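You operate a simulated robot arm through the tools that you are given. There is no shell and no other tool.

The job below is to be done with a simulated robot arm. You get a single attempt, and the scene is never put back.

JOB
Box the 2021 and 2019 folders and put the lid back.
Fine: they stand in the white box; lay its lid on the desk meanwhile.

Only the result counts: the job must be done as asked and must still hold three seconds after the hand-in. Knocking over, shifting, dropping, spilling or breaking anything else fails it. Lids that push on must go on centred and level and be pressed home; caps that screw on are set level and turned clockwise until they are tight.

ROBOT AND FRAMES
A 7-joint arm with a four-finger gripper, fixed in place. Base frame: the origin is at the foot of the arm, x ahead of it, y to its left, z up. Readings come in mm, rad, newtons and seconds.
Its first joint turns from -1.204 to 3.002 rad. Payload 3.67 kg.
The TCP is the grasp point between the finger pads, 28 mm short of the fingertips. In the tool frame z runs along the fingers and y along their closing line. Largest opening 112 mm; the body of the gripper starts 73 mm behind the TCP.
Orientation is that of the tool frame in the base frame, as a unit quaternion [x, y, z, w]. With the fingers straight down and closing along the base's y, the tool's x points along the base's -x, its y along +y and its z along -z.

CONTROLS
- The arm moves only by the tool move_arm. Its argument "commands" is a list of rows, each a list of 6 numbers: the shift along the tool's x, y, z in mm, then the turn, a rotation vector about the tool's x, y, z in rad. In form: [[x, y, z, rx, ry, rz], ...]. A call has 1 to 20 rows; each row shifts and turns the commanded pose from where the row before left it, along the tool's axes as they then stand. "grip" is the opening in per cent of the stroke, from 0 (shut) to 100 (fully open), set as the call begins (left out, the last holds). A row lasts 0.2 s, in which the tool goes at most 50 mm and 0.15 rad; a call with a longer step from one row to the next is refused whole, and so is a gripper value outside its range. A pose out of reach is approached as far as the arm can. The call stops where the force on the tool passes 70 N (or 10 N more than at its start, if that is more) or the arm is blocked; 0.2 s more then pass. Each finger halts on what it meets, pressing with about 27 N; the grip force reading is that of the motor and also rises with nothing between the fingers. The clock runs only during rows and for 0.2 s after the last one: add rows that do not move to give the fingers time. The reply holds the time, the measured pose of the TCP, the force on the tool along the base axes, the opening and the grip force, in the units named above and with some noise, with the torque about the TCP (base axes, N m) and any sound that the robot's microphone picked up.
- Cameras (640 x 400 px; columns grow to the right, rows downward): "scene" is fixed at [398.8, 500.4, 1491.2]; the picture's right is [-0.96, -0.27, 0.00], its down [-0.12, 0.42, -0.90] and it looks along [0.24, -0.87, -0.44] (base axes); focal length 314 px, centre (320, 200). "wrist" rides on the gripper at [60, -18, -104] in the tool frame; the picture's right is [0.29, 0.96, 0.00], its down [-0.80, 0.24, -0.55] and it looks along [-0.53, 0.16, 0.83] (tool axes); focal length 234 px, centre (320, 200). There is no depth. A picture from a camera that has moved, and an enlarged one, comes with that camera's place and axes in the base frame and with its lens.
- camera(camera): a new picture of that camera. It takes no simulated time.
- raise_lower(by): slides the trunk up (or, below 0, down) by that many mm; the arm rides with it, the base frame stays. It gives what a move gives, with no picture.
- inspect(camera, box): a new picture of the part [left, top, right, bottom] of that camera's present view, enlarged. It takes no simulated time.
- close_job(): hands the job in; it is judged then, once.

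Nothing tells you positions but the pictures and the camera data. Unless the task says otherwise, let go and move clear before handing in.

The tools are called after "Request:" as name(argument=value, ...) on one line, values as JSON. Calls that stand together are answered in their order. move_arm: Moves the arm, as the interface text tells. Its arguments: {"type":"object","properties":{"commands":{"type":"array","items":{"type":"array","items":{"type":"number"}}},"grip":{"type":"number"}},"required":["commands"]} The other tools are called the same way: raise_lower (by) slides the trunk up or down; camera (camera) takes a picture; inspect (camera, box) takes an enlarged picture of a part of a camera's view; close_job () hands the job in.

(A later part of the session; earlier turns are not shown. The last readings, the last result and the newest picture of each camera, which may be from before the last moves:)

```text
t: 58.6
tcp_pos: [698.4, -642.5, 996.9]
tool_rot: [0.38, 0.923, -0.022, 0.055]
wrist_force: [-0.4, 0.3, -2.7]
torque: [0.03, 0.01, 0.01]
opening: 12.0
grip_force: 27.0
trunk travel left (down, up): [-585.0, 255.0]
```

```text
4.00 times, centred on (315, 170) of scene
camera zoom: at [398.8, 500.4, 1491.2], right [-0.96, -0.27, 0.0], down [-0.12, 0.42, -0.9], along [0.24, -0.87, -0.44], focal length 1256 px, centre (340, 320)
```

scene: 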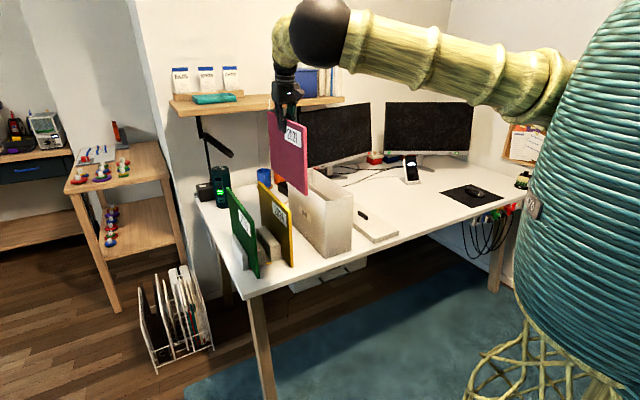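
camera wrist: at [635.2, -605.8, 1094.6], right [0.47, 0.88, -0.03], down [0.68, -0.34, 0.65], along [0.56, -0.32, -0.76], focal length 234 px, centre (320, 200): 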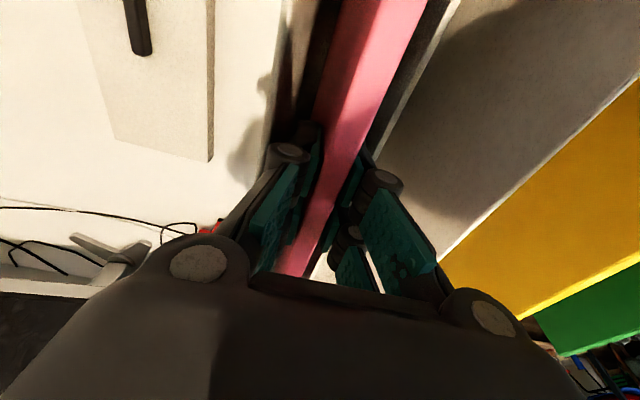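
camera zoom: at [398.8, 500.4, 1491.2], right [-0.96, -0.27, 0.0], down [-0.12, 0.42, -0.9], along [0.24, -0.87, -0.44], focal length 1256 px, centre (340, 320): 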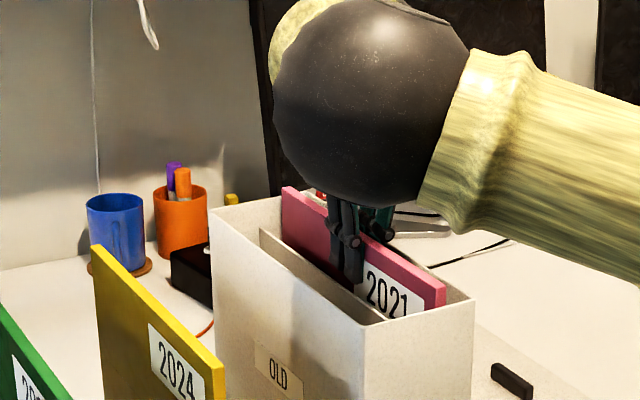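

About 20 mm remain to the box floor. I'll creep down with the arm, watching for contact.

Request:
move_arm(commands=[[0.6, 0, 5, 0, 0, 0], [0.6, 0, 5, 0, 0, 0], [0, 0, 0, 0, 0, 0]])

Request:
move_arm(commands=[[0.45, 0, 4, 0, 0, 0], [0, 0, 0, 0, 0, 0]])

Request:
move_arm(commands=[[0.25, 0, 2, 0, 0, 0], [0, 0, 0, 0, 0, 0]])

Request:
camera(camera="wrist")

```text
t: 59.4
tcp_pos: [699.3, -641.9, 986.7]
tool_rot: [0.379, 0.923, -0.021, 0.055]
wrist_force: [-1.1, 0.7, -3.0]
torque: [0.02, -0.04, 0.02]
opening: 11.8
grip_force: 26.5
trunk travel left (down, up): [-585.0, 255.0]
```

```text
t: 60.0
tcp_pos: [698.9, -641.0, 981.9]
tool_rot: [0.38, 0.923, -0.021, 0.055]
wrist_force: [0.5, -0.8, -2.9]
torque: [0.0, -0.03, 0.03]
opening: 11.7
grip_force: 26.7
trunk travel left (down, up): [-585.0, 255.0]
```

```text
t: 60.6
tcp_pos: [699.9, -641.4, 981.1]
tool_rot: [0.38, 0.923, -0.021, 0.055]
wrist_force: [0.0, 0.1, -3.1]
torque: [0.0, 0.0, -0.01]
opening: 12.0
grip_force: 26.9
trunk travel left (down, up): [-585.0, 255.0]
```

```text
taken
camera wrist: at [635.4, -605.9, 1077.8], right [0.47, 0.88, -0.03], down [0.68, -0.34, 0.64], along [0.56, -0.32, -0.76], focal length 234 px, centre (320, 200)
```

wrist: 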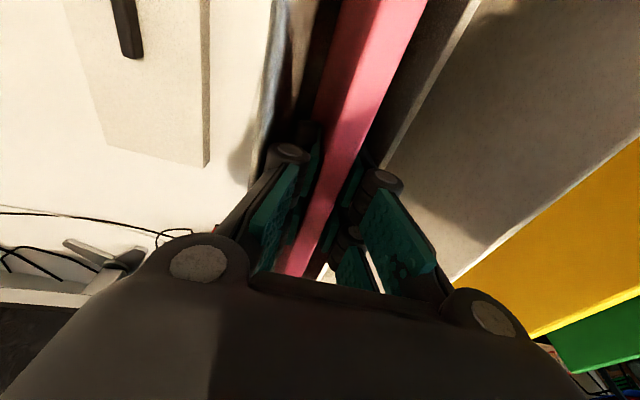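

Request:
move_arm(commands=[[0.25, 0, 2, 0, 0, 0], [0, 0, 0, 0, 0, 0]])

Request:
move_arm(commands=[[0.25, 0, 2, 0, 0, 0], [0, 0, 0, 0, 0, 0]])

Request:
move_arm(commands=[[0.15, 0, 1.5, 0, 0, 0], [0, 0, 0, 0, 0, 0]])

```text
t: 61.2
tcp_pos: [698.5, -642.0, 977.9]
tool_rot: [0.38, 0.923, -0.021, 0.054]
wrist_force: [0.1, -0.2, -2.1]
torque: [0.0, 0.02, 0.01]
opening: 12.0
grip_force: 27.7
trunk travel left (down, up): [-585.0, 255.0]
```

```text
t: 61.8
tcp_pos: [700.5, -643.7, 976.0]
tool_rot: [0.38, 0.923, -0.021, 0.055]
wrist_force: [0.3, 0.7, -3.0]
torque: [0.02, -0.03, 0.01]
opening: 11.9
grip_force: 27.0
trunk travel left (down, up): [-585.0, 255.0]
```

```text
t: 62.4
tcp_pos: [700.0, -641.2, 974.2]
tool_rot: [0.379, 0.924, -0.02, 0.055]
wrist_force: [0.2, -0.1, -3.2]
torque: [0.02, -0.01, -0.02]
opening: 11.9
grip_force: 26.9
trunk travel left (down, up): [-585.0, 255.0]
```

Request:
move_arm(commands=[[0.15, 0, 1.5, 0, 0, 0], [0, 0, 0, 0, 0, 0]])

Request:
move_arm(commands=[[0.15, 0, 1.5, 0, 0, 0], [0, 0, 0, 0, 0, 0]])

Request:
move_arm(commands=[[0.15, 0, 1.5, 0, 0, 0], [0, 0, 0, 0, 0, 0]])

```text
t: 63.0
tcp_pos: [699.2, -642.1, 972.5]
tool_rot: [0.379, 0.923, -0.021, 0.055]
wrist_force: [1.1, -0.5, -2.4]
torque: [0.02, 0.04, 0.03]
opening: 12.1
grip_force: 27.2
trunk travel left (down, up): [-585.0, 255.0]
```

```text
t: 63.6
tcp_pos: [699.9, -642.8, 971.7]
tool_rot: [0.379, 0.923, -0.021, 0.055]
wrist_force: [0.7, -1.2, 1.3]
torque: [0.2, 0.25, 0.0]
opening: 11.9
grip_force: 27.5
trunk travel left (down, up): [-585.0, 255.0]
```

```text
t: 64.2
tcp_pos: [699.5, -641.0, 972.0]
tool_rot: [0.38, 0.923, -0.021, 0.057]
wrist_force: [4.9, -4.8, 11.7]
torque: [0.03, 0.02, -0.01]
opening: 12.2
grip_force: 27.2
trunk travel left (down, up): [-585.0, 255.0]
```

The folder is resting on the box floor, with contact force turning upward. I'll ease off a touch, open slightly inside the slot, and check.

Request:
move_arm(commands=[[-0.1, 0, -1, 0, 0, 0], [0, 0, 0, 0, 0, 0]])

Request:
move_arm(commands=[[0, 0, 0, 0, 0, 0], [0, 0, 0, 0, 0, 0], [0, 0, 0, 0, 0, 0]], grip=23)

Request:
camera(camera="wrist")

Request:
inspect(camera="scene", box=[260, 120, 370, 220])

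```text
t: 64.8
tcp_pos: [699.3, -642.6, 972.7]
tool_rot: [0.379, 0.923, -0.021, 0.055]
wrist_force: [4.2, -3.7, 10.6]
torque: [-0.73, -0.7, -0.06]
opening: 11.9
grip_force: 26.9
trunk travel left (down, up): [-585.0, 255.0]
```

```text
t: 65.6
tcp_pos: [700.1, -642.5, 970.9]
tool_rot: [0.379, 0.923, -0.02, 0.054]
wrist_force: [0.0, -0.4, -4.1]
torque: [-0.13, 0.06, -0.04]
opening: 19.8
grip_force: 0.1
trunk travel left (down, up): [-585.0, 255.0]
```

```text
taken
camera wrist: at [635.9, -606.2, 1067.6], right [0.47, 0.88, -0.03], down [0.68, -0.34, 0.64], along [0.56, -0.32, -0.76], focal length 234 px, centre (320, 200)
```

wrist: 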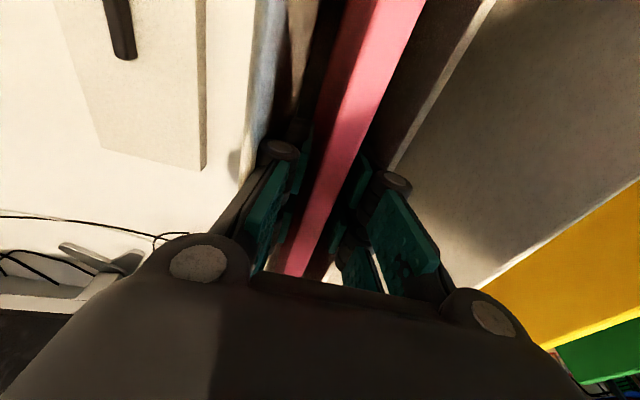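

```text
4.00 times, centred on (315, 170) of scene
camera zoom: at [398.8, 500.4, 1491.2], right [-0.96, -0.27, 0.0], down [-0.12, 0.42, -0.9], along [0.24, -0.87, -0.44], focal length 1256 px, centre (340, 320)
```

zoom: 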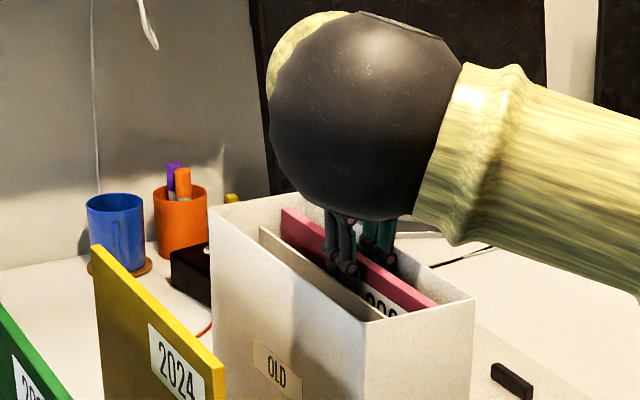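

The opening shows 19.8 mm instead of 26. I'll wait a moment and look more closely before doing anything else.

Request:
move_arm(commands=[[0, 0, 0, 0, 0, 0], [0, 0, 0, 0, 0, 0]])

Request:
inspect(camera="wrist", box=[220, 60, 440, 290])

Request:
inspect(camera="scene", box=[300, 155, 360, 205])

```text
t: 66.2
tcp_pos: [698.5, -642.1, 970.4]
tool_rot: [0.379, 0.923, -0.021, 0.054]
wrist_force: [0.5, -0.1, -4.4]
torque: [-0.12, 0.04, -0.01]
opening: 19.8
grip_force: 0.1
trunk travel left (down, up): [-585.0, 255.0]
```

```text
1.74 times, centred on (330, 175) of wrist
camera zoom: at [636.1, -606.2, 1067.9], right [0.47, 0.88, -0.03], down [0.68, -0.34, 0.64], along [0.56, -0.32, -0.76], focal length 407 px, centre (303, 244)
```

zoom: 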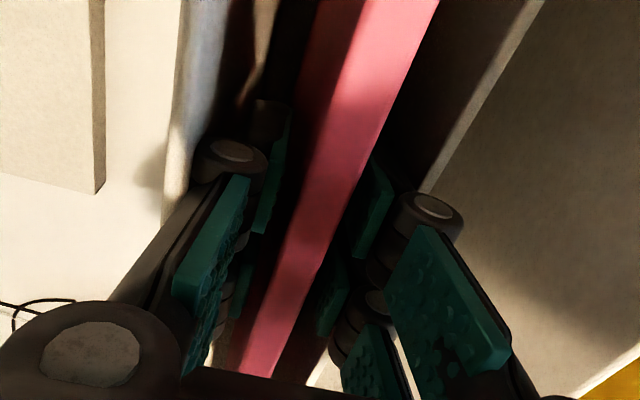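

```text
8.00 times, centred on (330, 180) of scene
camera zoom: at [398.8, 500.4, 1491.2], right [-0.96, -0.27, 0.0], down [-0.12, 0.42, -0.9], along [0.24, -0.87, -0.44], focal length 2512 px, centre (240, 360)
```

zoom: 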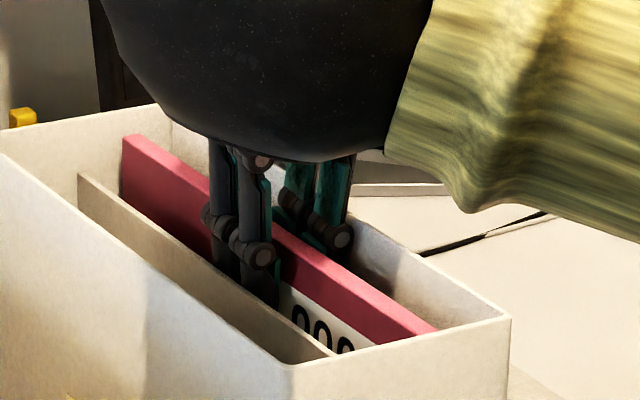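

The finger knuckles are filling the slot, which limits the opening. I'll narrow the opening slightly so the fingers touch neither the walls nor the folder, then rise straight up.

Request:
move_arm(commands=[[0, 0, 0, 0, 0, 0], [0, 0, 0, 0, 0, 0]], grip=15.5)

Request:
inspect(camera="wrist", box=[220, 60, 440, 290])

```text
t: 66.8
tcp_pos: [698.9, -641.9, 970.8]
tool_rot: [0.379, 0.924, -0.021, 0.056]
wrist_force: [0.4, 0.3, 0.5]
torque: [0.01, 0.03, 0.0]
opening: 17.1
grip_force: 0.0
trunk travel left (down, up): [-585.0, 255.0]
```

```text
1.74 times, centred on (330, 175) of wrist
camera zoom: at [636.0, -605.8, 1068.4], right [0.47, 0.88, -0.03], down [0.68, -0.34, 0.65], along [0.56, -0.32, -0.76], focal length 407 px, centre (303, 244)
```

zoom: 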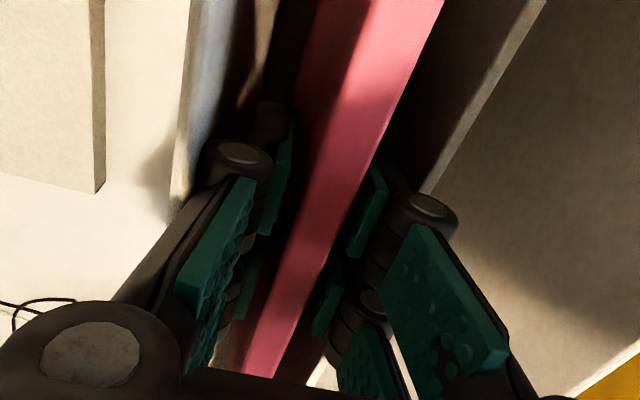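

Forces are now near zero, so the folder stands free. I'll lift slowly.

Request:
move_arm(commands=[[-0.6, 0, -5, 0, 0, 0], [-0.6, 0, -5, 0, 0, 0], [-0.6, 0, -5, 0, 0, 0], [0, 0, 0, 0, 0, 0]])

Request:
inspect(camera="scene", box=[300, 155, 360, 205])

Request:
camera(camera="wrist")

```text
t: 67.8
tcp_pos: [699.5, -642.2, 986.3]
tool_rot: [0.38, 0.923, -0.021, 0.055]
wrist_force: [-0.2, 0.2, 0.5]
torque: [-0.03, 0.02, -0.02]
opening: 17.2
grip_force: 0.1
trunk travel left (down, up): [-585.0, 255.0]
```

```text
8.00 times, centred on (330, 180) of scene
camera zoom: at [398.8, 500.4, 1491.2], right [-0.96, -0.27, 0.0], down [-0.12, 0.42, -0.9], along [0.24, -0.87, -0.44], focal length 2512 px, centre (240, 360)
```

zoom: 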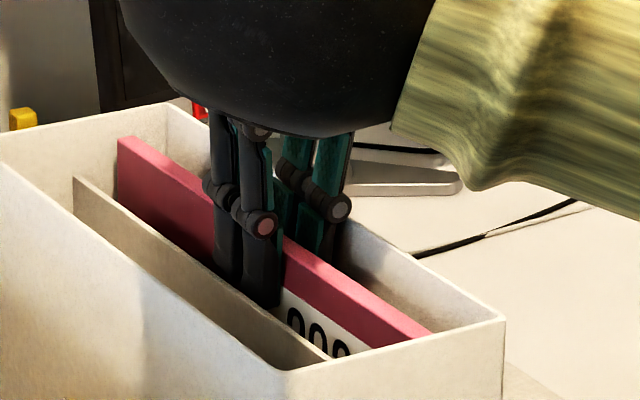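

```text
taken
camera wrist: at [636.1, -605.9, 1084.3], right [0.47, 0.88, -0.03], down [0.68, -0.34, 0.65], along [0.56, -0.32, -0.76], focal length 234 px, centre (320, 200)
```

wrist: 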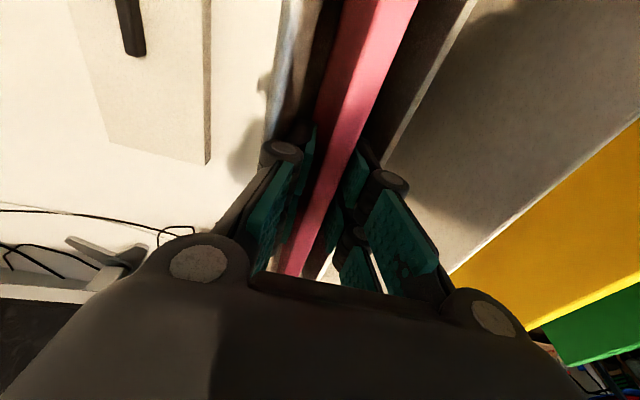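

The folder stays put as the fingers withdraw. I'll lift clear of the box.

Request:
move_arm(commands=[[-1.2, 0, -10, 0, 0, 0], [-1.2, 0, -10, 0, 0, 0], [-1.7, 0, -15, 0, 0, 0], [-2.3, 0, -20, 0, 0, 0], [-2.9, 0, -25, 0, 0, 0], [-2.9, 0, -25, 0, 0, 0], [-2.9, 0, -25, 0, 0, 0], [0, 0, 0, 0, 0, 0]])

Request:
camera(camera="scene")

Request:
camera(camera="wrist")

Request:
inspect(camera="scene", box=[290, 160, 360, 210])

```text
t: 69.6
tcp_pos: [701.0, -642.3, 1118.0]
tool_rot: [0.378, 0.924, -0.02, 0.055]
wrist_force: [0.0, -0.2, -0.1]
torque: [0.0, 0.01, 0.04]
opening: 17.3
grip_force: 0.1
trunk travel left (down, up): [-585.0, 255.0]
```

```text
taken
```

scene: 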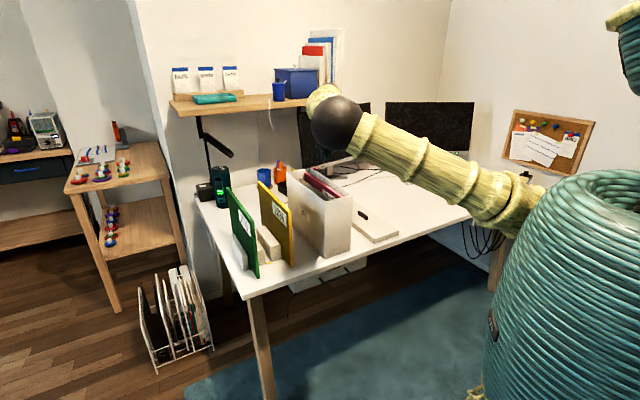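

```text
taken
camera wrist: at [636.7, -606.2, 1214.9], right [0.47, 0.88, -0.03], down [0.68, -0.34, 0.64], along [0.56, -0.32, -0.76], focal length 234 px, centre (320, 200)
```

wrist: 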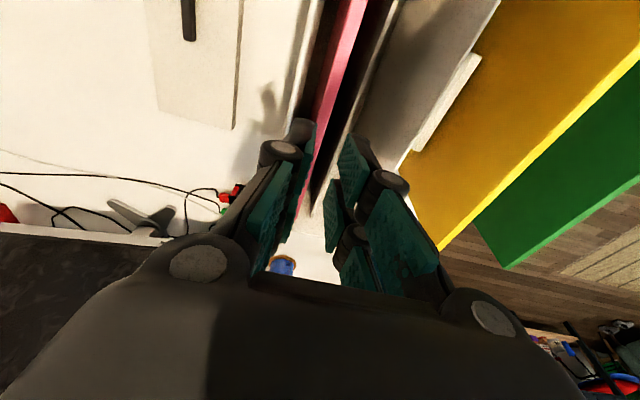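

```text
8.00 times, centred on (325, 185) of scene
camera zoom: at [398.8, 500.4, 1491.2], right [-0.96, -0.27, 0.0], down [-0.12, 0.42, -0.9], along [0.24, -0.87, -0.44], focal length 2512 px, centre (280, 320)
```

zoom: 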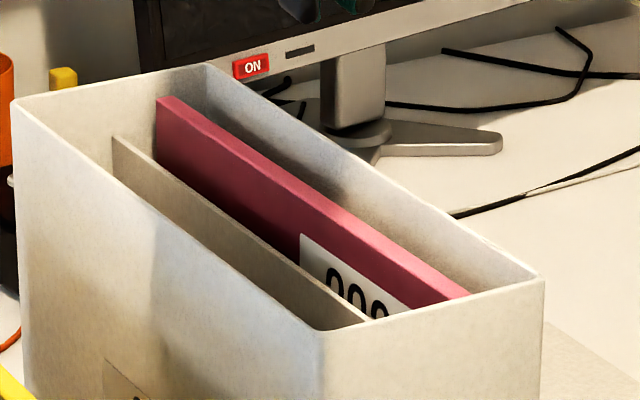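

The 2021 folder stands in the left slot, and the box has moved only a few millimetres, if at all. Next is the green 2019 folder, so I'll move over there while staying high.

Request:
move_arm(commands=[[7.6, 20, -0.9, 0, 0, 0], [7.6, 35, -0.9, 0, 0, 0], [7.6, 42, -0.9, 0, 0, 0], [7.6, 45, -0.9, 0, 0, 0], [7.6, 45, -0.9, 0, 0, 0], [7.6, 45, -0.9, 0, 0, 0], [7.6, 45, -0.9, 0, 0, 0], [7.6, 40, -0.9, 0, 0, 0], [7.6, 25, -0.9, 0, 0, 0], [0, 11, 0, 0, 0, 0], [0, 0, 0, 0, 0, 0]], grip=40)

Request:
camera(camera="wrist")

Request:
camera(camera="scene")

```text
t: 72.0
tcp_pos: [886.2, -409.4, 1121.1]
tool_rot: [0.378, 0.924, -0.02, 0.056]
wrist_force: [-0.6, 0.3, 0.4]
torque: [0.0, 0.0, 0.01]
opening: 44.7
grip_force: 0.0
out of reach, approached as far as the arm can: row 7, 8, 9
trunk travel left (down, up): [-585.0, 255.0]
```

```text
taken
camera wrist: at [821.8, -374.2, 1218.0], right [0.47, 0.88, -0.03], down [0.68, -0.34, 0.65], along [0.56, -0.32, -0.76], focal length 234 px, centre (320, 200)
```

wrist: 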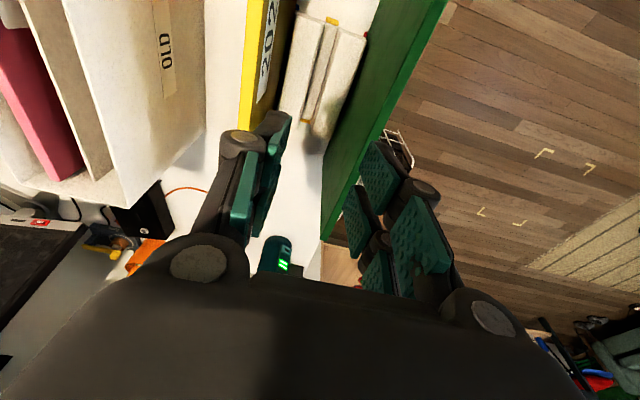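

```text
taken
```

scene: 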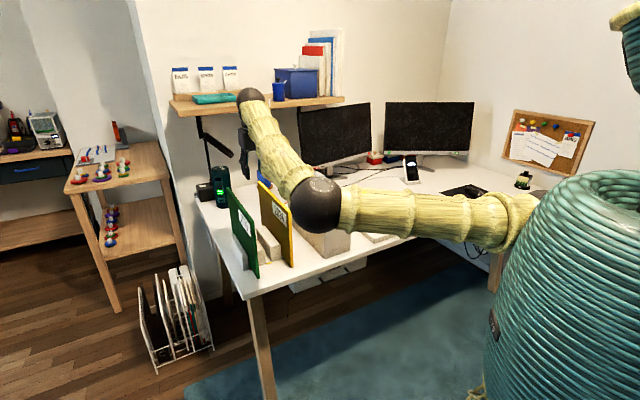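

The arm stopped at its reach limit before the green folder. I'll pull in a little, go lower, and approach it again.

Request:
move_arm(commands=[[20, 0, -2.3, 0, 0, 0], [22, 5, 7, 0, 0, 0], [2, 18, 17, 0, 0, 0], [2, 18, 17, 0, 0, 0], [1, 16, 10, 0, 0, 0], [0, 0, 0, 0, 0, 0], [0, 0, 0, 0, 0, 0]])

Request:
camera(camera="wrist")

Request:
camera(camera="scene")

```text
t: 73.6
tcp_pos: [863.6, -377.5, 1068.0]
tool_rot: [0.376, 0.925, -0.021, 0.055]
wrist_force: [0.3, 0.1, -1.0]
torque: [0.01, -0.02, -0.01]
opening: 44.4
grip_force: 0.1
out of reach, approached as far as the arm can: row 3, 4, 5
trunk travel left (down, up): [-585.0, 255.0]
```

```text
taken
camera wrist: at [800.7, -342.2, 1164.6], right [0.46, 0.89, -0.03], down [0.69, -0.34, 0.64], along [0.56, -0.32, -0.76], focal length 234 px, centre (320, 200)
```

wrist: 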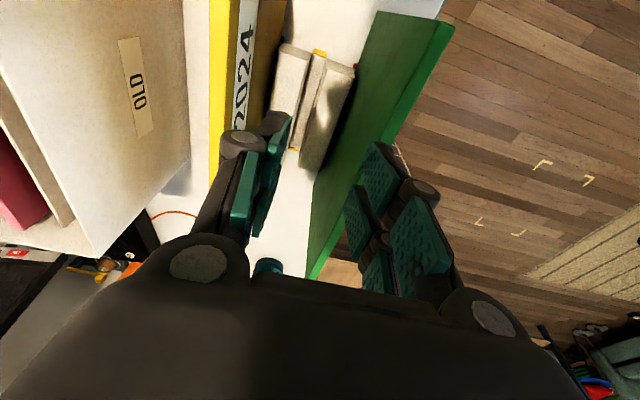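

```text
taken
```

scene: 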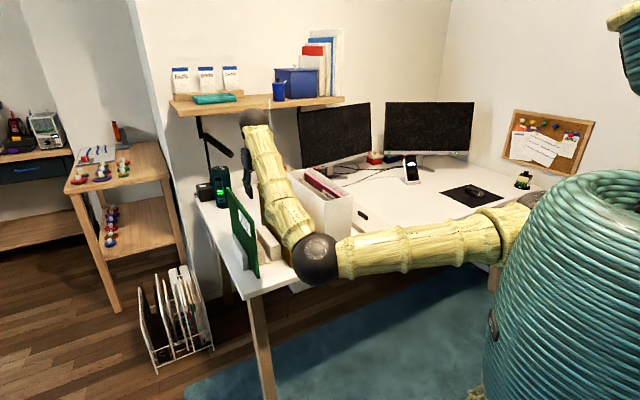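

The elbow has folded low here, which limits the motion. I'll raise the trunk again, as that kept the elbow up earlier, and move back toward the middle to unfold it.

Request:
raise_lower(by=150)

Request:
move_arm(commands=[[0, -25, 0, 0, 0, 0], [0, -40, 0, 0, 0, 0], [0, -45, 0, 0, 0, 0], [0, -45, 0, 0, 0, 0], [0, -45, 0, 0, 0, 0], [0, -30, 0, 0, 0, 0], [0, 0, 0, 0, 0, 0]])

Request:
camera(camera="scene")

```text
t: 75.3
tcp_pos: [864.7, -378.0, 1216.7]
tool_rot: [0.376, 0.925, -0.02, 0.055]
wrist_force: [-0.6, 0.8, -0.1]
torque: [-0.01, 0.03, -0.02]
opening: 44.9
grip_force: 0.0
trunk travel left (down, up): [-735.0, 105.0]
```

```text
t: 76.9
tcp_pos: [704.0, -541.7, 1217.2]
tool_rot: [0.376, 0.925, -0.02, 0.054]
wrist_force: [0.3, 0.6, -0.2]
torque: [-0.03, 0.03, 0.0]
opening: 44.6
grip_force: 0.1
trunk travel left (down, up): [-735.0, 105.0]
```

```text
taken
```

scene: 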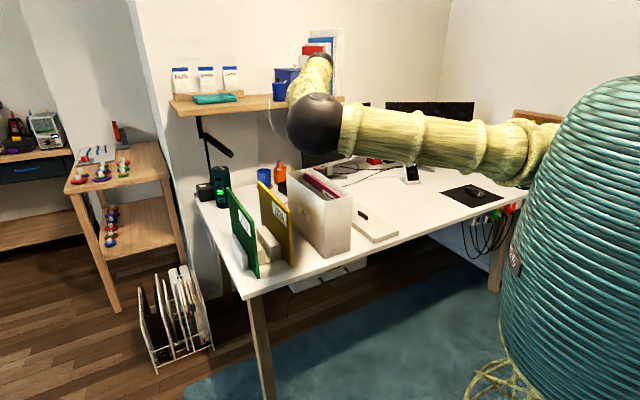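

Request:
move_arm(commands=[[2.9, 0, 25, 0, 0, 0.0095], [4, 0, 35, 0, 0, 0], [4, 0, 35, 0, 0, 0], [1.6, 0, 14, 0, 0, 0], [0, 0, 0, 0, 0, 0]])

Request:
camera(camera="scene")

```text
t: 78.1
tcp_pos: [706.5, -543.8, 1108.0]
tool_rot: [0.38, 0.923, -0.02, 0.055]
wrist_force: [-0.5, 0.5, 0.2]
torque: [0.01, -0.01, 0.0]
opening: 44.8
grip_force: 0.1
trunk travel left (down, up): [-735.0, 105.0]
```

```text
taken
```

scene: 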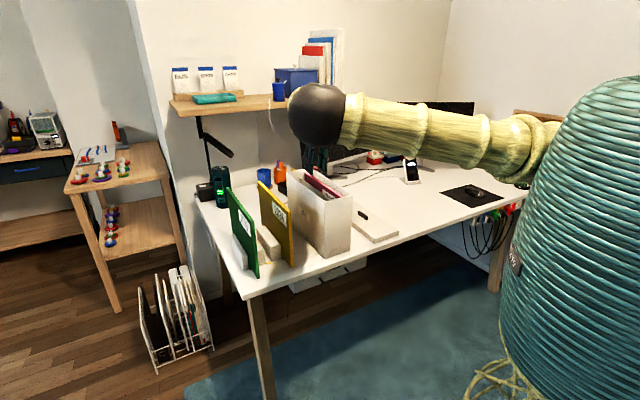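

The elbow is up again, so I'll move across to the green folder at this height.

Request:
move_arm(commands=[[0, 20, 0, 0, 0, 0], [0, 35, 0, 0, 0, 0], [0, 40, 0, 0, 0, 0], [0, 40, 0, 0, 0, 0], [0, 40, 0, 0, 0, 0], [0, 40, 0, 0, 0, 0], [0, 35, 0, 0, 0, 0], [0, 20, 0, 0, 0, 0], [0, 9, 0, 0, 0, 0], [0, 0, 0, 0, 0, 0]])

Request:
camera(camera="wrist")

Request:
camera(camera="scene")

```text
t: 80.3
tcp_pos: [870.9, -402.2, 1096.1]
tool_rot: [0.377, 0.924, -0.017, 0.056]
wrist_force: [-0.9, 0.0, 0.3]
torque: [0.03, 0.0, 0.02]
opening: 44.7
grip_force: 0.1
out of reach, approached as far as the arm can: row 6, 7, 8, 9
trunk travel left (down, up): [-735.0, 105.0]
```

```text
taken
camera wrist: at [807.1, -366.7, 1194.4], right [0.47, 0.88, -0.02], down [0.68, -0.34, 0.65], along [0.56, -0.32, -0.76], focal length 234 px, centre (320, 200)
```

wrist: 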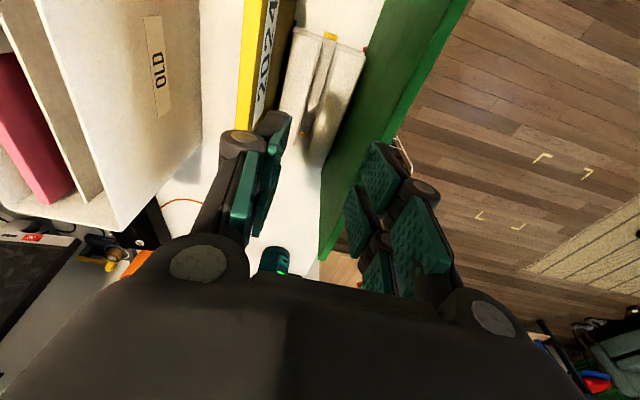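

```text
taken
```

scene: 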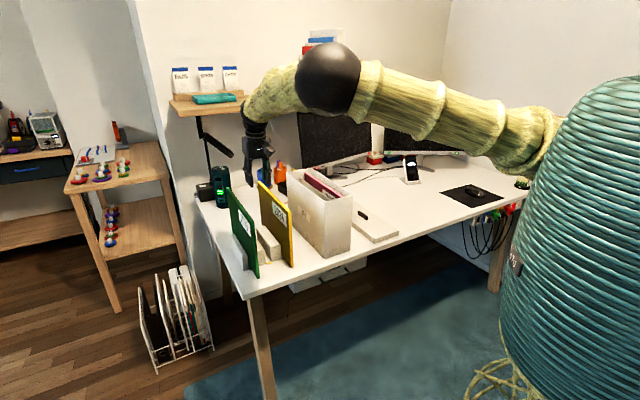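

Sideways motion again stops near n≈335 even with the elbow up, so this looks like a wrist-roll limit rather than distance. I'll test it by turning the tool a little toward the radial direction, staying high above everything.

Request:
move_arm(commands=[[0, 0, 0, 0, 0, -0.1], [0, 0, 0, 0, 0, -0.1], [0, 20, 0, 0, 0, 0], [0, 20, 0, 0, 0, 0], [0, 0, 0, 0, 0, 0]])

Request:
camera(camera="scene")

```text
t: 81.5
tcp_pos: [892.1, -368.3, 1095.7]
tool_rot: [0.286, 0.956, -0.025, 0.053]
wrist_force: [-0.4, -0.3, 0.7]
torque: [0.0, 0.04, 0.02]
opening: 44.5
grip_force: 0.2
trunk travel left (down, up): [-735.0, 105.0]
```

```text
taken
```

scene: 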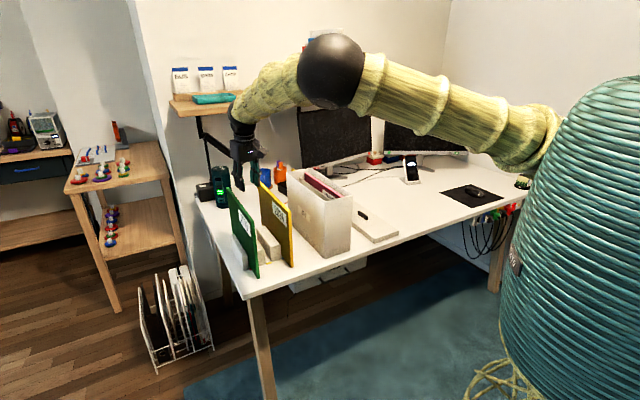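

Confirmed: it is the wrist roll limit. The gripper is symmetric, so I'll turn it about half a turn the other way, which gives the same closing line well inside the joint range.

Request:
move_arm(commands=[[0, 0, -2, 0, 0, -0.14], [0, 0, -2, 0, 0, -0.14], [0, 0, -2, 0, 0, -0.14], [0, 0, -2, 0, 0, -0.14], [0, 0, 0, 0, 0, -0.14], [0, 0, 0, 0, 0, -0.14], [0, 0, 0, 0, 0, -0.14], [0, 0, 0, 0, 0, 0]])

Request:
camera(camera="scene")

```text
t: 83.3
tcp_pos: [893.2, -367.7, 1103.3]
tool_rot: [-0.197, 0.979, -0.047, 0.035]
wrist_force: [-0.9, 0.2, 0.0]
torque: [-0.01, 0.0, -0.02]
opening: 44.8
grip_force: 0.1
trunk travel left (down, up): [-735.0, 105.0]
```

```text
taken
```

scene: 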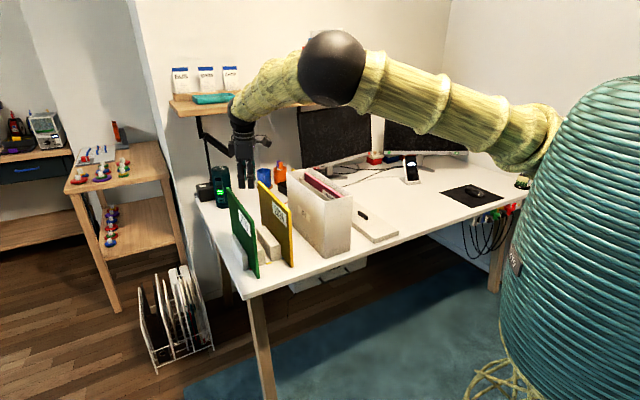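

Request:
move_arm(commands=[[0, 0, 0, 0, 0, -0.14], [0, 0, 0, 0, 0, -0.14], [0, 0, 0, 0, 0, -0.14], [0, 0, 0, 0, 0, -0.14], [0, 0, 0, 0, 0, -0.14], [0, 0, 0, 0, 0, -0.14], [0, 0, 0, 0, 0, -0.14], [0, 0, 0, 0, 0, 0]])

Request:
move_arm(commands=[[0, 0, 0, 0, 0, -0.14], [0, 0, 0, 0, 0, -0.14], [0, 0, 0, 0, 0, -0.14], [0, 0, 0, 0, 0, -0.14], [0, 0, 0, 0, 0, -0.14], [0, 0, 0, 0, 0, -0.14], [0, 0, 0, 0, 0, -0.14], [0, 0, 0, 0, 0, 0]])

Request:
camera(camera="wrist")

Request:
camera(camera="scene")

```text
t: 85.1
tcp_pos: [894.8, -367.0, 1103.5]
tool_rot: [-0.636, 0.77, -0.059, 0.009]
wrist_force: [0.3, 0.3, 0.0]
torque: [0.01, 0.04, -0.01]
opening: 44.9
grip_force: 0.0
trunk travel left (down, up): [-735.0, 105.0]
```

```text
t: 86.9
tcp_pos: [893.5, -367.5, 1103.0]
tool_rot: [0.923, -0.38, 0.055, 0.02]
wrist_force: [0.0, -0.2, 0.1]
torque: [0.02, 0.02, 0.02]
opening: 45.1
grip_force: 0.1
trunk travel left (down, up): [-735.0, 105.0]
```

```text
taken
camera wrist: at [939.5, -389.6, 1215.0], right [-0.47, -0.88, 0.03], down [-0.78, 0.43, 0.46], along [-0.41, 0.19, -0.89], focal length 234 px, centre (320, 200)
```

wrist: 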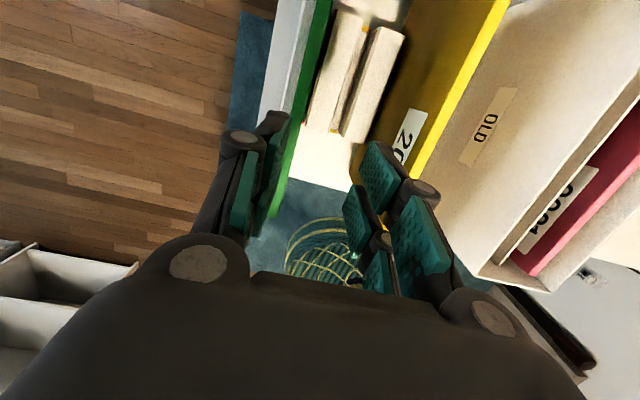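

```text
taken
```

scene: 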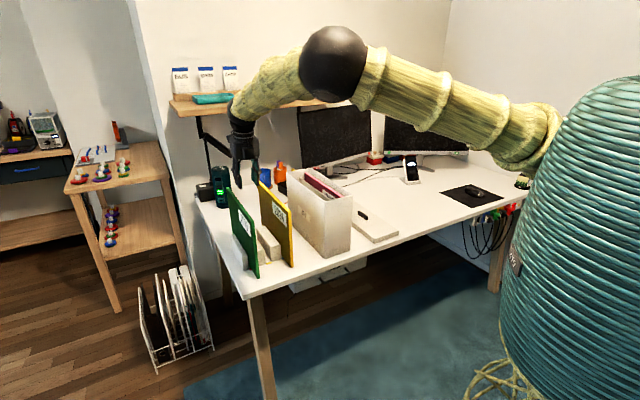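

The flip worked and the closing line still matches the folders. I'll zoom in on the green folder from this side.

Request:
inspect(camera="wrist", box=[230, 0, 430, 230])

Request:
inspect(camera="wrist", box=[260, 0, 380, 75])

```text
1.74 times, centred on (330, 115) of wrist
camera zoom: at [939.5, -389.6, 1215.0], right [-0.47, -0.88, 0.03], down [-0.78, 0.43, 0.46], along [-0.41, 0.19, -0.89], focal length 407 px, centre (303, 348)
```

zoom: 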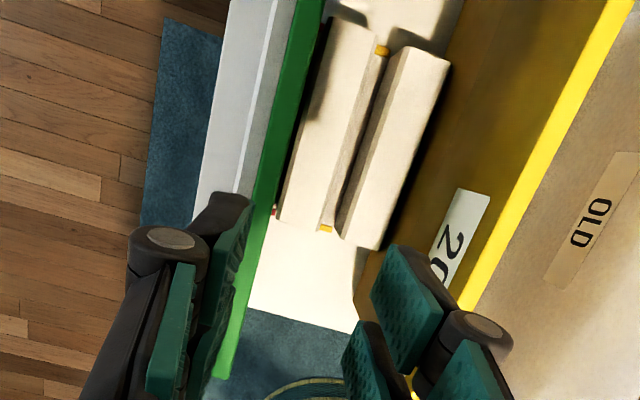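

```text
5.33 times, centred on (320, 38) of wrist
camera zoom: at [939.5, -389.6, 1215.0], right [-0.47, -0.88, 0.03], down [-0.78, 0.43, 0.46], along [-0.41, 0.19, -0.89], focal length 1249 px, centre (320, 1067)
```

zoom: 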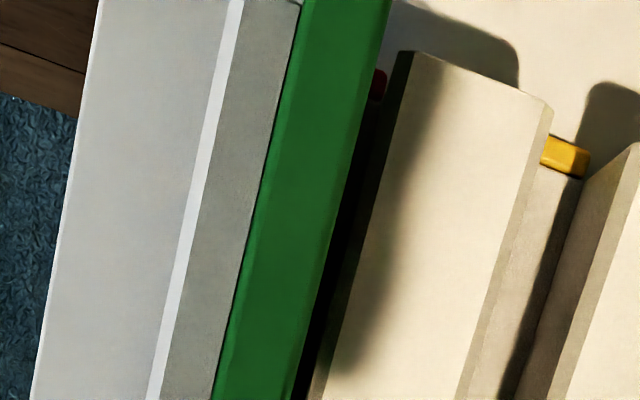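

The green folder's centre line is at n≈394. I'll align with it and go down to just above its top.

Request:
move_arm(commands=[[0, -11, 0, 0, 0, 0], [0, -11, 0, 0, 0, 0], [-2.3, 0, 20, 0, 0, 0], [-2.3, 0, 20, 0, 0, 0], [0, 0, 0, 0, 0, 0]])

Request:
camera(camera="wrist")

Request:
camera(camera="scene")

```text
t: 88.1
tcp_pos: [909.2, -351.9, 1062.4]
tool_rot: [0.923, -0.381, 0.056, 0.021]
wrist_force: [0.1, -0.2, 0.9]
torque: [0.0, 0.0, 0.01]
opening: 44.7
grip_force: 0.0
trunk travel left (down, up): [-735.0, 105.0]
```

```text
taken
camera wrist: at [955.2, -374.1, 1174.8], right [-0.47, -0.88, 0.03], down [-0.78, 0.43, 0.46], along [-0.41, 0.19, -0.89], focal length 234 px, centre (320, 200)
```

wrist: 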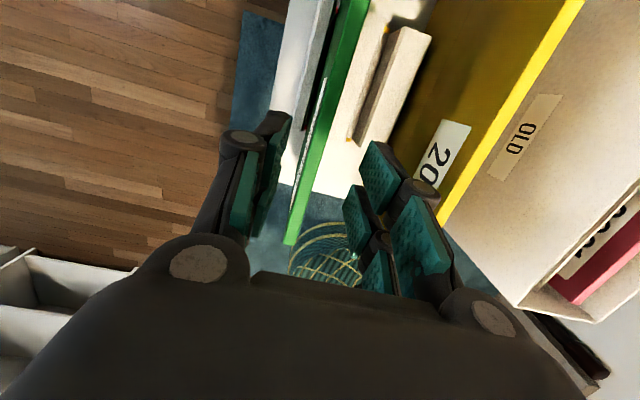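

```text
taken
```

scene: 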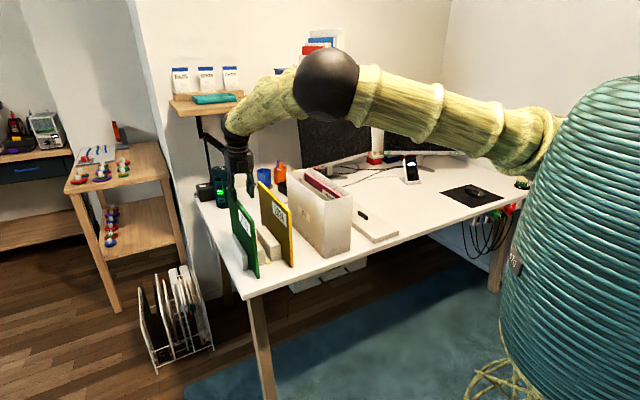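

All reachable now. I'll lower with the trunk to straddle the green folder's top, which also leaves more trunk travel for the lift.

Request:
raise_lower(by=-45)

Request:
inspect(camera="scene", box=[205, 130, 305, 230])

Request:
camera(camera="wrist")

```text
t: 89.0
tcp_pos: [910.4, -351.6, 1018.2]
tool_rot: [0.923, -0.381, 0.056, 0.021]
wrist_force: [1.0, 0.4, 0.4]
torque: [-0.02, -0.04, 0.01]
opening: 44.8
grip_force: 0.1
trunk travel left (down, up): [-690.0, 150.0]
```

```text
4.00 times, centred on (255, 180) of scene
camera zoom: at [398.8, 500.4, 1491.2], right [-0.96, -0.27, 0.0], down [-0.12, 0.42, -0.9], along [0.24, -0.87, -0.44], focal length 1256 px, centre (580, 280)
```

zoom: 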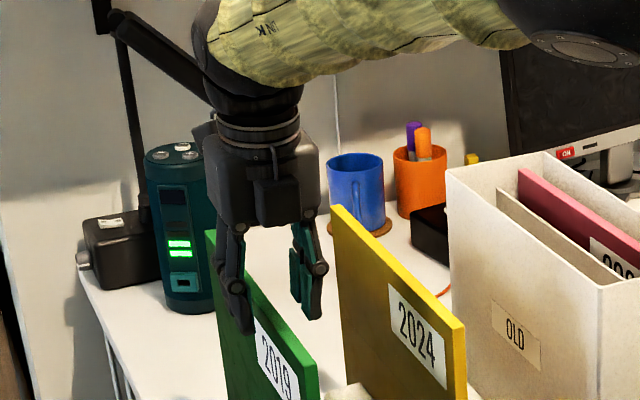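

```text
taken
camera wrist: at [955.2, -374.2, 1130.0], right [-0.47, -0.88, 0.03], down [-0.78, 0.43, 0.46], along [-0.41, 0.19, -0.89], focal length 234 px, centre (320, 200)
```

wrist: 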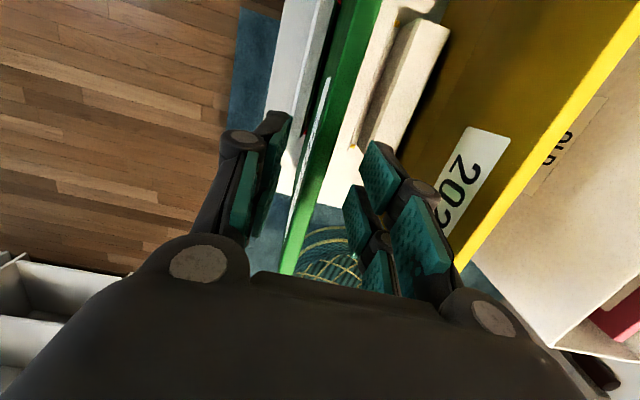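

Request:
raise_lower(by=-44)

Request:
camera(camera="wrist")

Request:
inspect(camera="scene", box=[205, 130, 305, 230])

```text
t: 89.9
tcp_pos: [908.9, -352.2, 974.7]
tool_rot: [0.923, -0.381, 0.056, 0.02]
wrist_force: [0.2, -0.2, 0.3]
torque: [0.03, 0.0, -0.01]
opening: 45.0
grip_force: 0.1
trunk travel left (down, up): [-646.0, 194.0]
```

```text
taken
camera wrist: at [955.3, -374.2, 1086.0], right [-0.47, -0.88, 0.03], down [-0.78, 0.43, 0.46], along [-0.41, 0.19, -0.89], focal length 234 px, centre (320, 200)
```

wrist: 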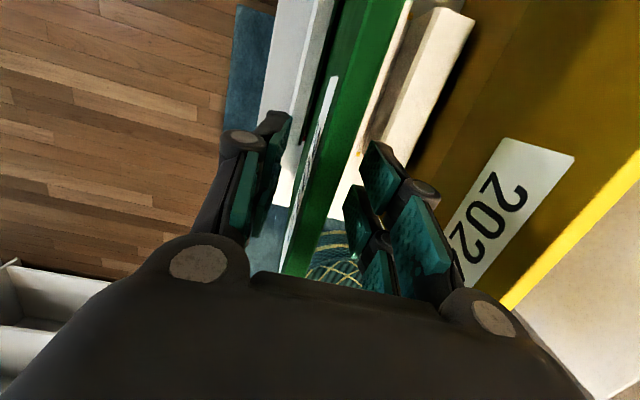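

```text
4.00 times, centred on (255, 180) of scene
camera zoom: at [398.8, 500.4, 1491.2], right [-0.96, -0.27, 0.0], down [-0.12, 0.42, -0.9], along [0.24, -0.87, -0.44], focal length 1256 px, centre (580, 280)
```

zoom: 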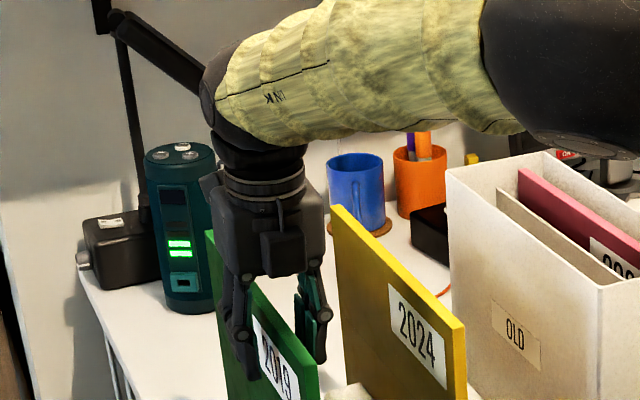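

I'll slide outward along the folder toward its centre.

Request:
move_arm(commands=[[12, 0, 1.4, 0, 0, 0], [12, 0, 1.4, 0, 0, 0], [12, 0, 1.4, 0, 0, 0], [0, 0, 0, 0, 0, 0]])

Request:
camera(camera="wrist")

```text
t: 90.9
tcp_pos: [934.8, -377.2, 974.0]
tool_rot: [0.923, -0.381, 0.055, 0.02]
wrist_force: [1.1, 0.1, 0.3]
torque: [0.0, -0.01, -0.01]
opening: 44.7
grip_force: 0.0
trunk travel left (down, up): [-646.0, 194.0]
```

```text
taken
camera wrist: at [980.4, -399.5, 1085.7], right [-0.47, -0.88, 0.03], down [-0.78, 0.43, 0.46], along [-0.41, 0.19, -0.89], focal length 234 px, centre (320, 200)
```

wrist: 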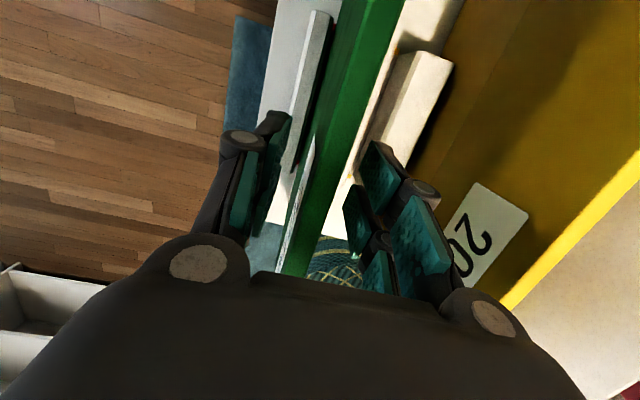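

Request:
move_arm(commands=[[8, 0, 0.9, 0, 0, 0], [6, 0, 0.7, 0, 0, 0], [0, 0, 0, 0, 0, 0]])

Request:
camera(camera="wrist")

```text
t: 91.7
tcp_pos: [944.6, -386.9, 973.6]
tool_rot: [0.923, -0.381, 0.057, 0.021]
wrist_force: [0.6, -0.1, -0.1]
torque: [0.02, -0.02, 0.02]
opening: 44.9
grip_force: 0.0
trunk travel left (down, up): [-646.0, 194.0]
```

```text
taken
camera wrist: at [991.0, -409.0, 1085.3], right [-0.47, -0.88, 0.03], down [-0.78, 0.43, 0.46], along [-0.41, 0.19, -0.89], focal length 234 px, centre (320, 200)
```

wrist: 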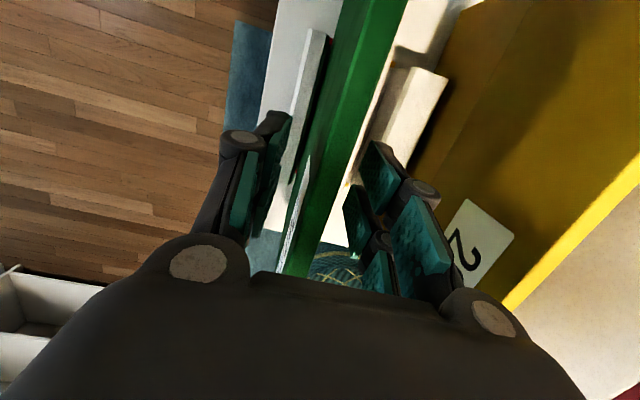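

I'm at u≈942, about 8 mm from the folder's centre and still reachable. I'll close the grip.

Request:
move_arm(commands=[[0, 0, 0, 0, 0, 0], [0, 0, 0, 0, 0, 0], [0, 0, 0, 0, 0, 0], [0, 0, 0, 0, 0, 0]], grip=0)

Request:
camera(camera="wrist")

```text
t: 92.7
tcp_pos: [943.5, -385.5, 973.1]
tool_rot: [0.923, -0.381, 0.055, 0.02]
wrist_force: [1.0, -0.2, 0.1]
torque: [-0.05, -0.07, -0.04]
opening: 11.8
grip_force: 27.1
trunk travel left (down, up): [-646.0, 194.0]
```

```text
taken
camera wrist: at [991.0, -409.1, 1085.1], right [-0.47, -0.88, 0.03], down [-0.78, 0.43, 0.46], along [-0.41, 0.19, -0.89], focal length 234 px, centre (320, 200)
```

wrist: 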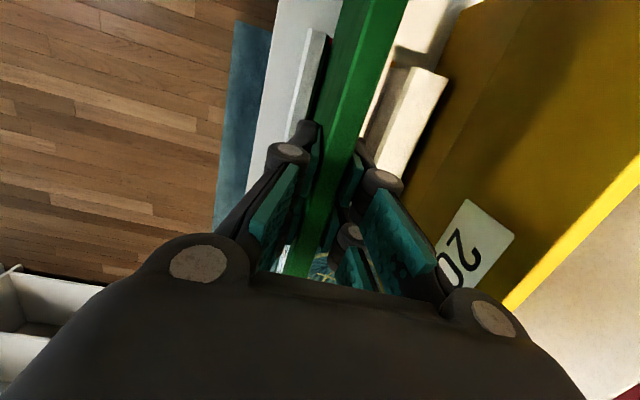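

Request:
raise_lower(by=30)

Request:
inspect(camera="scene", box=[205, 130, 325, 290])

```text
t: 93.4
tcp_pos: [945.7, -386.7, 1002.7]
tool_rot: [0.923, -0.381, 0.055, 0.019]
wrist_force: [0.5, 0.5, -2.2]
torque: [0.01, 0.03, 0.0]
opening: 11.8
grip_force: 26.9
trunk travel left (down, up): [-676.0, 164.0]
```

```text
2.50 times, centred on (265, 210) of scene
camera zoom: at [398.8, 500.4, 1491.2], right [-0.96, -0.27, 0.0], down [-0.12, 0.42, -0.9], along [0.24, -0.87, -0.44], focal length 785 px, centre (458, 175)
```

zoom: 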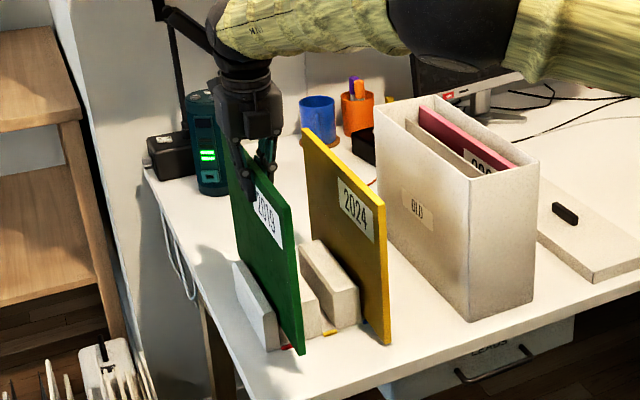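

The green folder is lifting cleanly. A lamp arm sits somewhere behind it, so I'll rise just above the rack blocks, shift sideways into the pink folder's old column, which I know is clear, and lift from there.

Request:
raise_lower(by=55)

Request:
inspect(camera="scene", box=[205, 130, 325, 290])

```text
t: 94.4
tcp_pos: [945.1, -387.2, 1056.3]
tool_rot: [0.923, -0.381, 0.054, 0.02]
wrist_force: [-0.6, -0.3, -2.5]
torque: [0.01, 0.03, 0.04]
opening: 12.0
grip_force: 27.1
trunk travel left (down, up): [-731.0, 109.0]
```

```text
2.50 times, centred on (265, 210) of scene
camera zoom: at [398.8, 500.4, 1491.2], right [-0.96, -0.27, 0.0], down [-0.12, 0.42, -0.9], along [0.24, -0.87, -0.44], focal length 785 px, centre (458, 175)
```

zoom: 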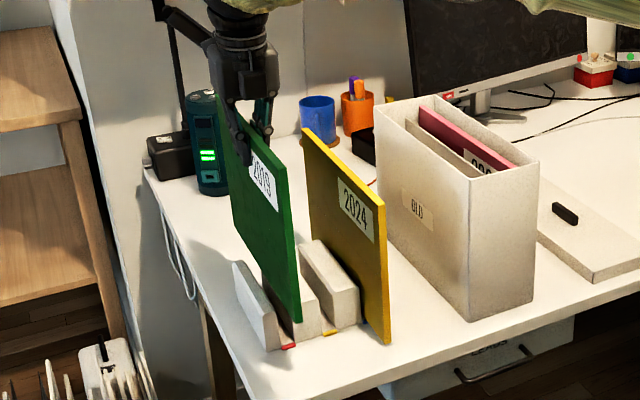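

The folder's bottom is at about z 843, clear of the blocks, whose tops are near 818. I'll shift sideways into the pink slot's column.

Request:
move_arm(commands=[[0, 15, 0, 0, 0, 0], [0, 25, 0, 0, 0, 0], [0, 22, 0, 0, 0, 0], [0, 0, 0, 0, 0, 0]])

Request:
raise_lower(by=109)

Request:
camera(camera="scene")

Request:
inspect(camera="scene", box=[215, 110, 325, 240])

```text
t: 95.4
tcp_pos: [902.0, -428.6, 1058.9]
tool_rot: [0.923, -0.381, 0.055, 0.02]
wrist_force: [-0.5, 1.0, -2.8]
torque: [0.0, 0.03, 0.0]
opening: 11.9
grip_force: 27.1
trunk travel left (down, up): [-731.0, 109.0]
```

```text
t: 96.8
tcp_pos: [900.9, -429.0, 1166.9]
tool_rot: [0.923, -0.381, 0.054, 0.02]
wrist_force: [0.1, -1.1, -2.9]
torque: [0.01, -0.01, -0.01]
opening: 12.1
grip_force: 27.0
trunk travel left (down, up): [-840.0, 0.0]
```

```text
taken
```

scene: 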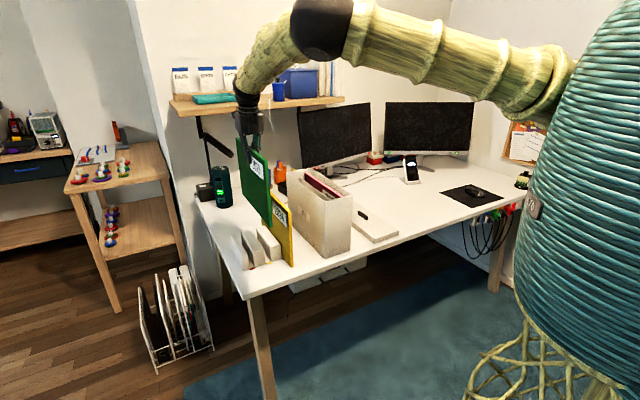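

```text
3.08 times, centred on (270, 175) of scene
camera zoom: at [398.8, 500.4, 1491.2], right [-0.96, -0.27, 0.0], down [-0.12, 0.42, -0.9], along [0.24, -0.87, -0.44], focal length 966 px, centre (474, 277)
```

zoom: 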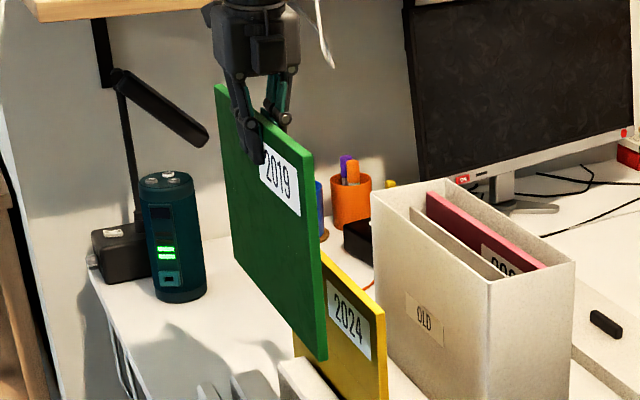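

Request:
move_arm(commands=[[-2.5, 0, -21.7, 0, 0, 0], [-2.5, 0, -21.7, 0, 0, 0], [-2.5, 0, -21.7, 0, 0, 0], [-2.5, 0, -21.7, 0, 0, 0], [0, 0, 0, 0, 0, 0]])

Request:
inspect(camera="scene", box=[215, 100, 345, 230])

```text
t: 98.0
tcp_pos: [885.6, -414.0, 1252.6]
tool_rot: [0.922, -0.383, 0.055, 0.02]
wrist_force: [0.1, 0.1, -2.7]
torque: [0.05, 0.01, -0.02]
opening: 12.0
grip_force: 27.4
trunk travel left (down, up): [-840.0, 0.0]
```

```text
3.08 times, centred on (280, 165) of scene
camera zoom: at [398.8, 500.4, 1491.2], right [-0.96, -0.27, 0.0], down [-0.12, 0.42, -0.9], along [0.24, -0.87, -0.44], focal length 966 px, centre (443, 308)
```

zoom: 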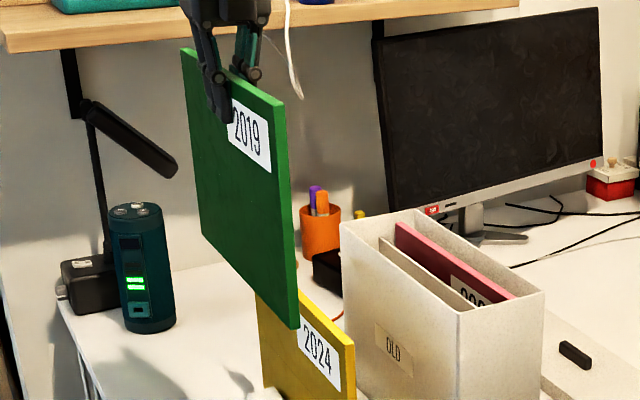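

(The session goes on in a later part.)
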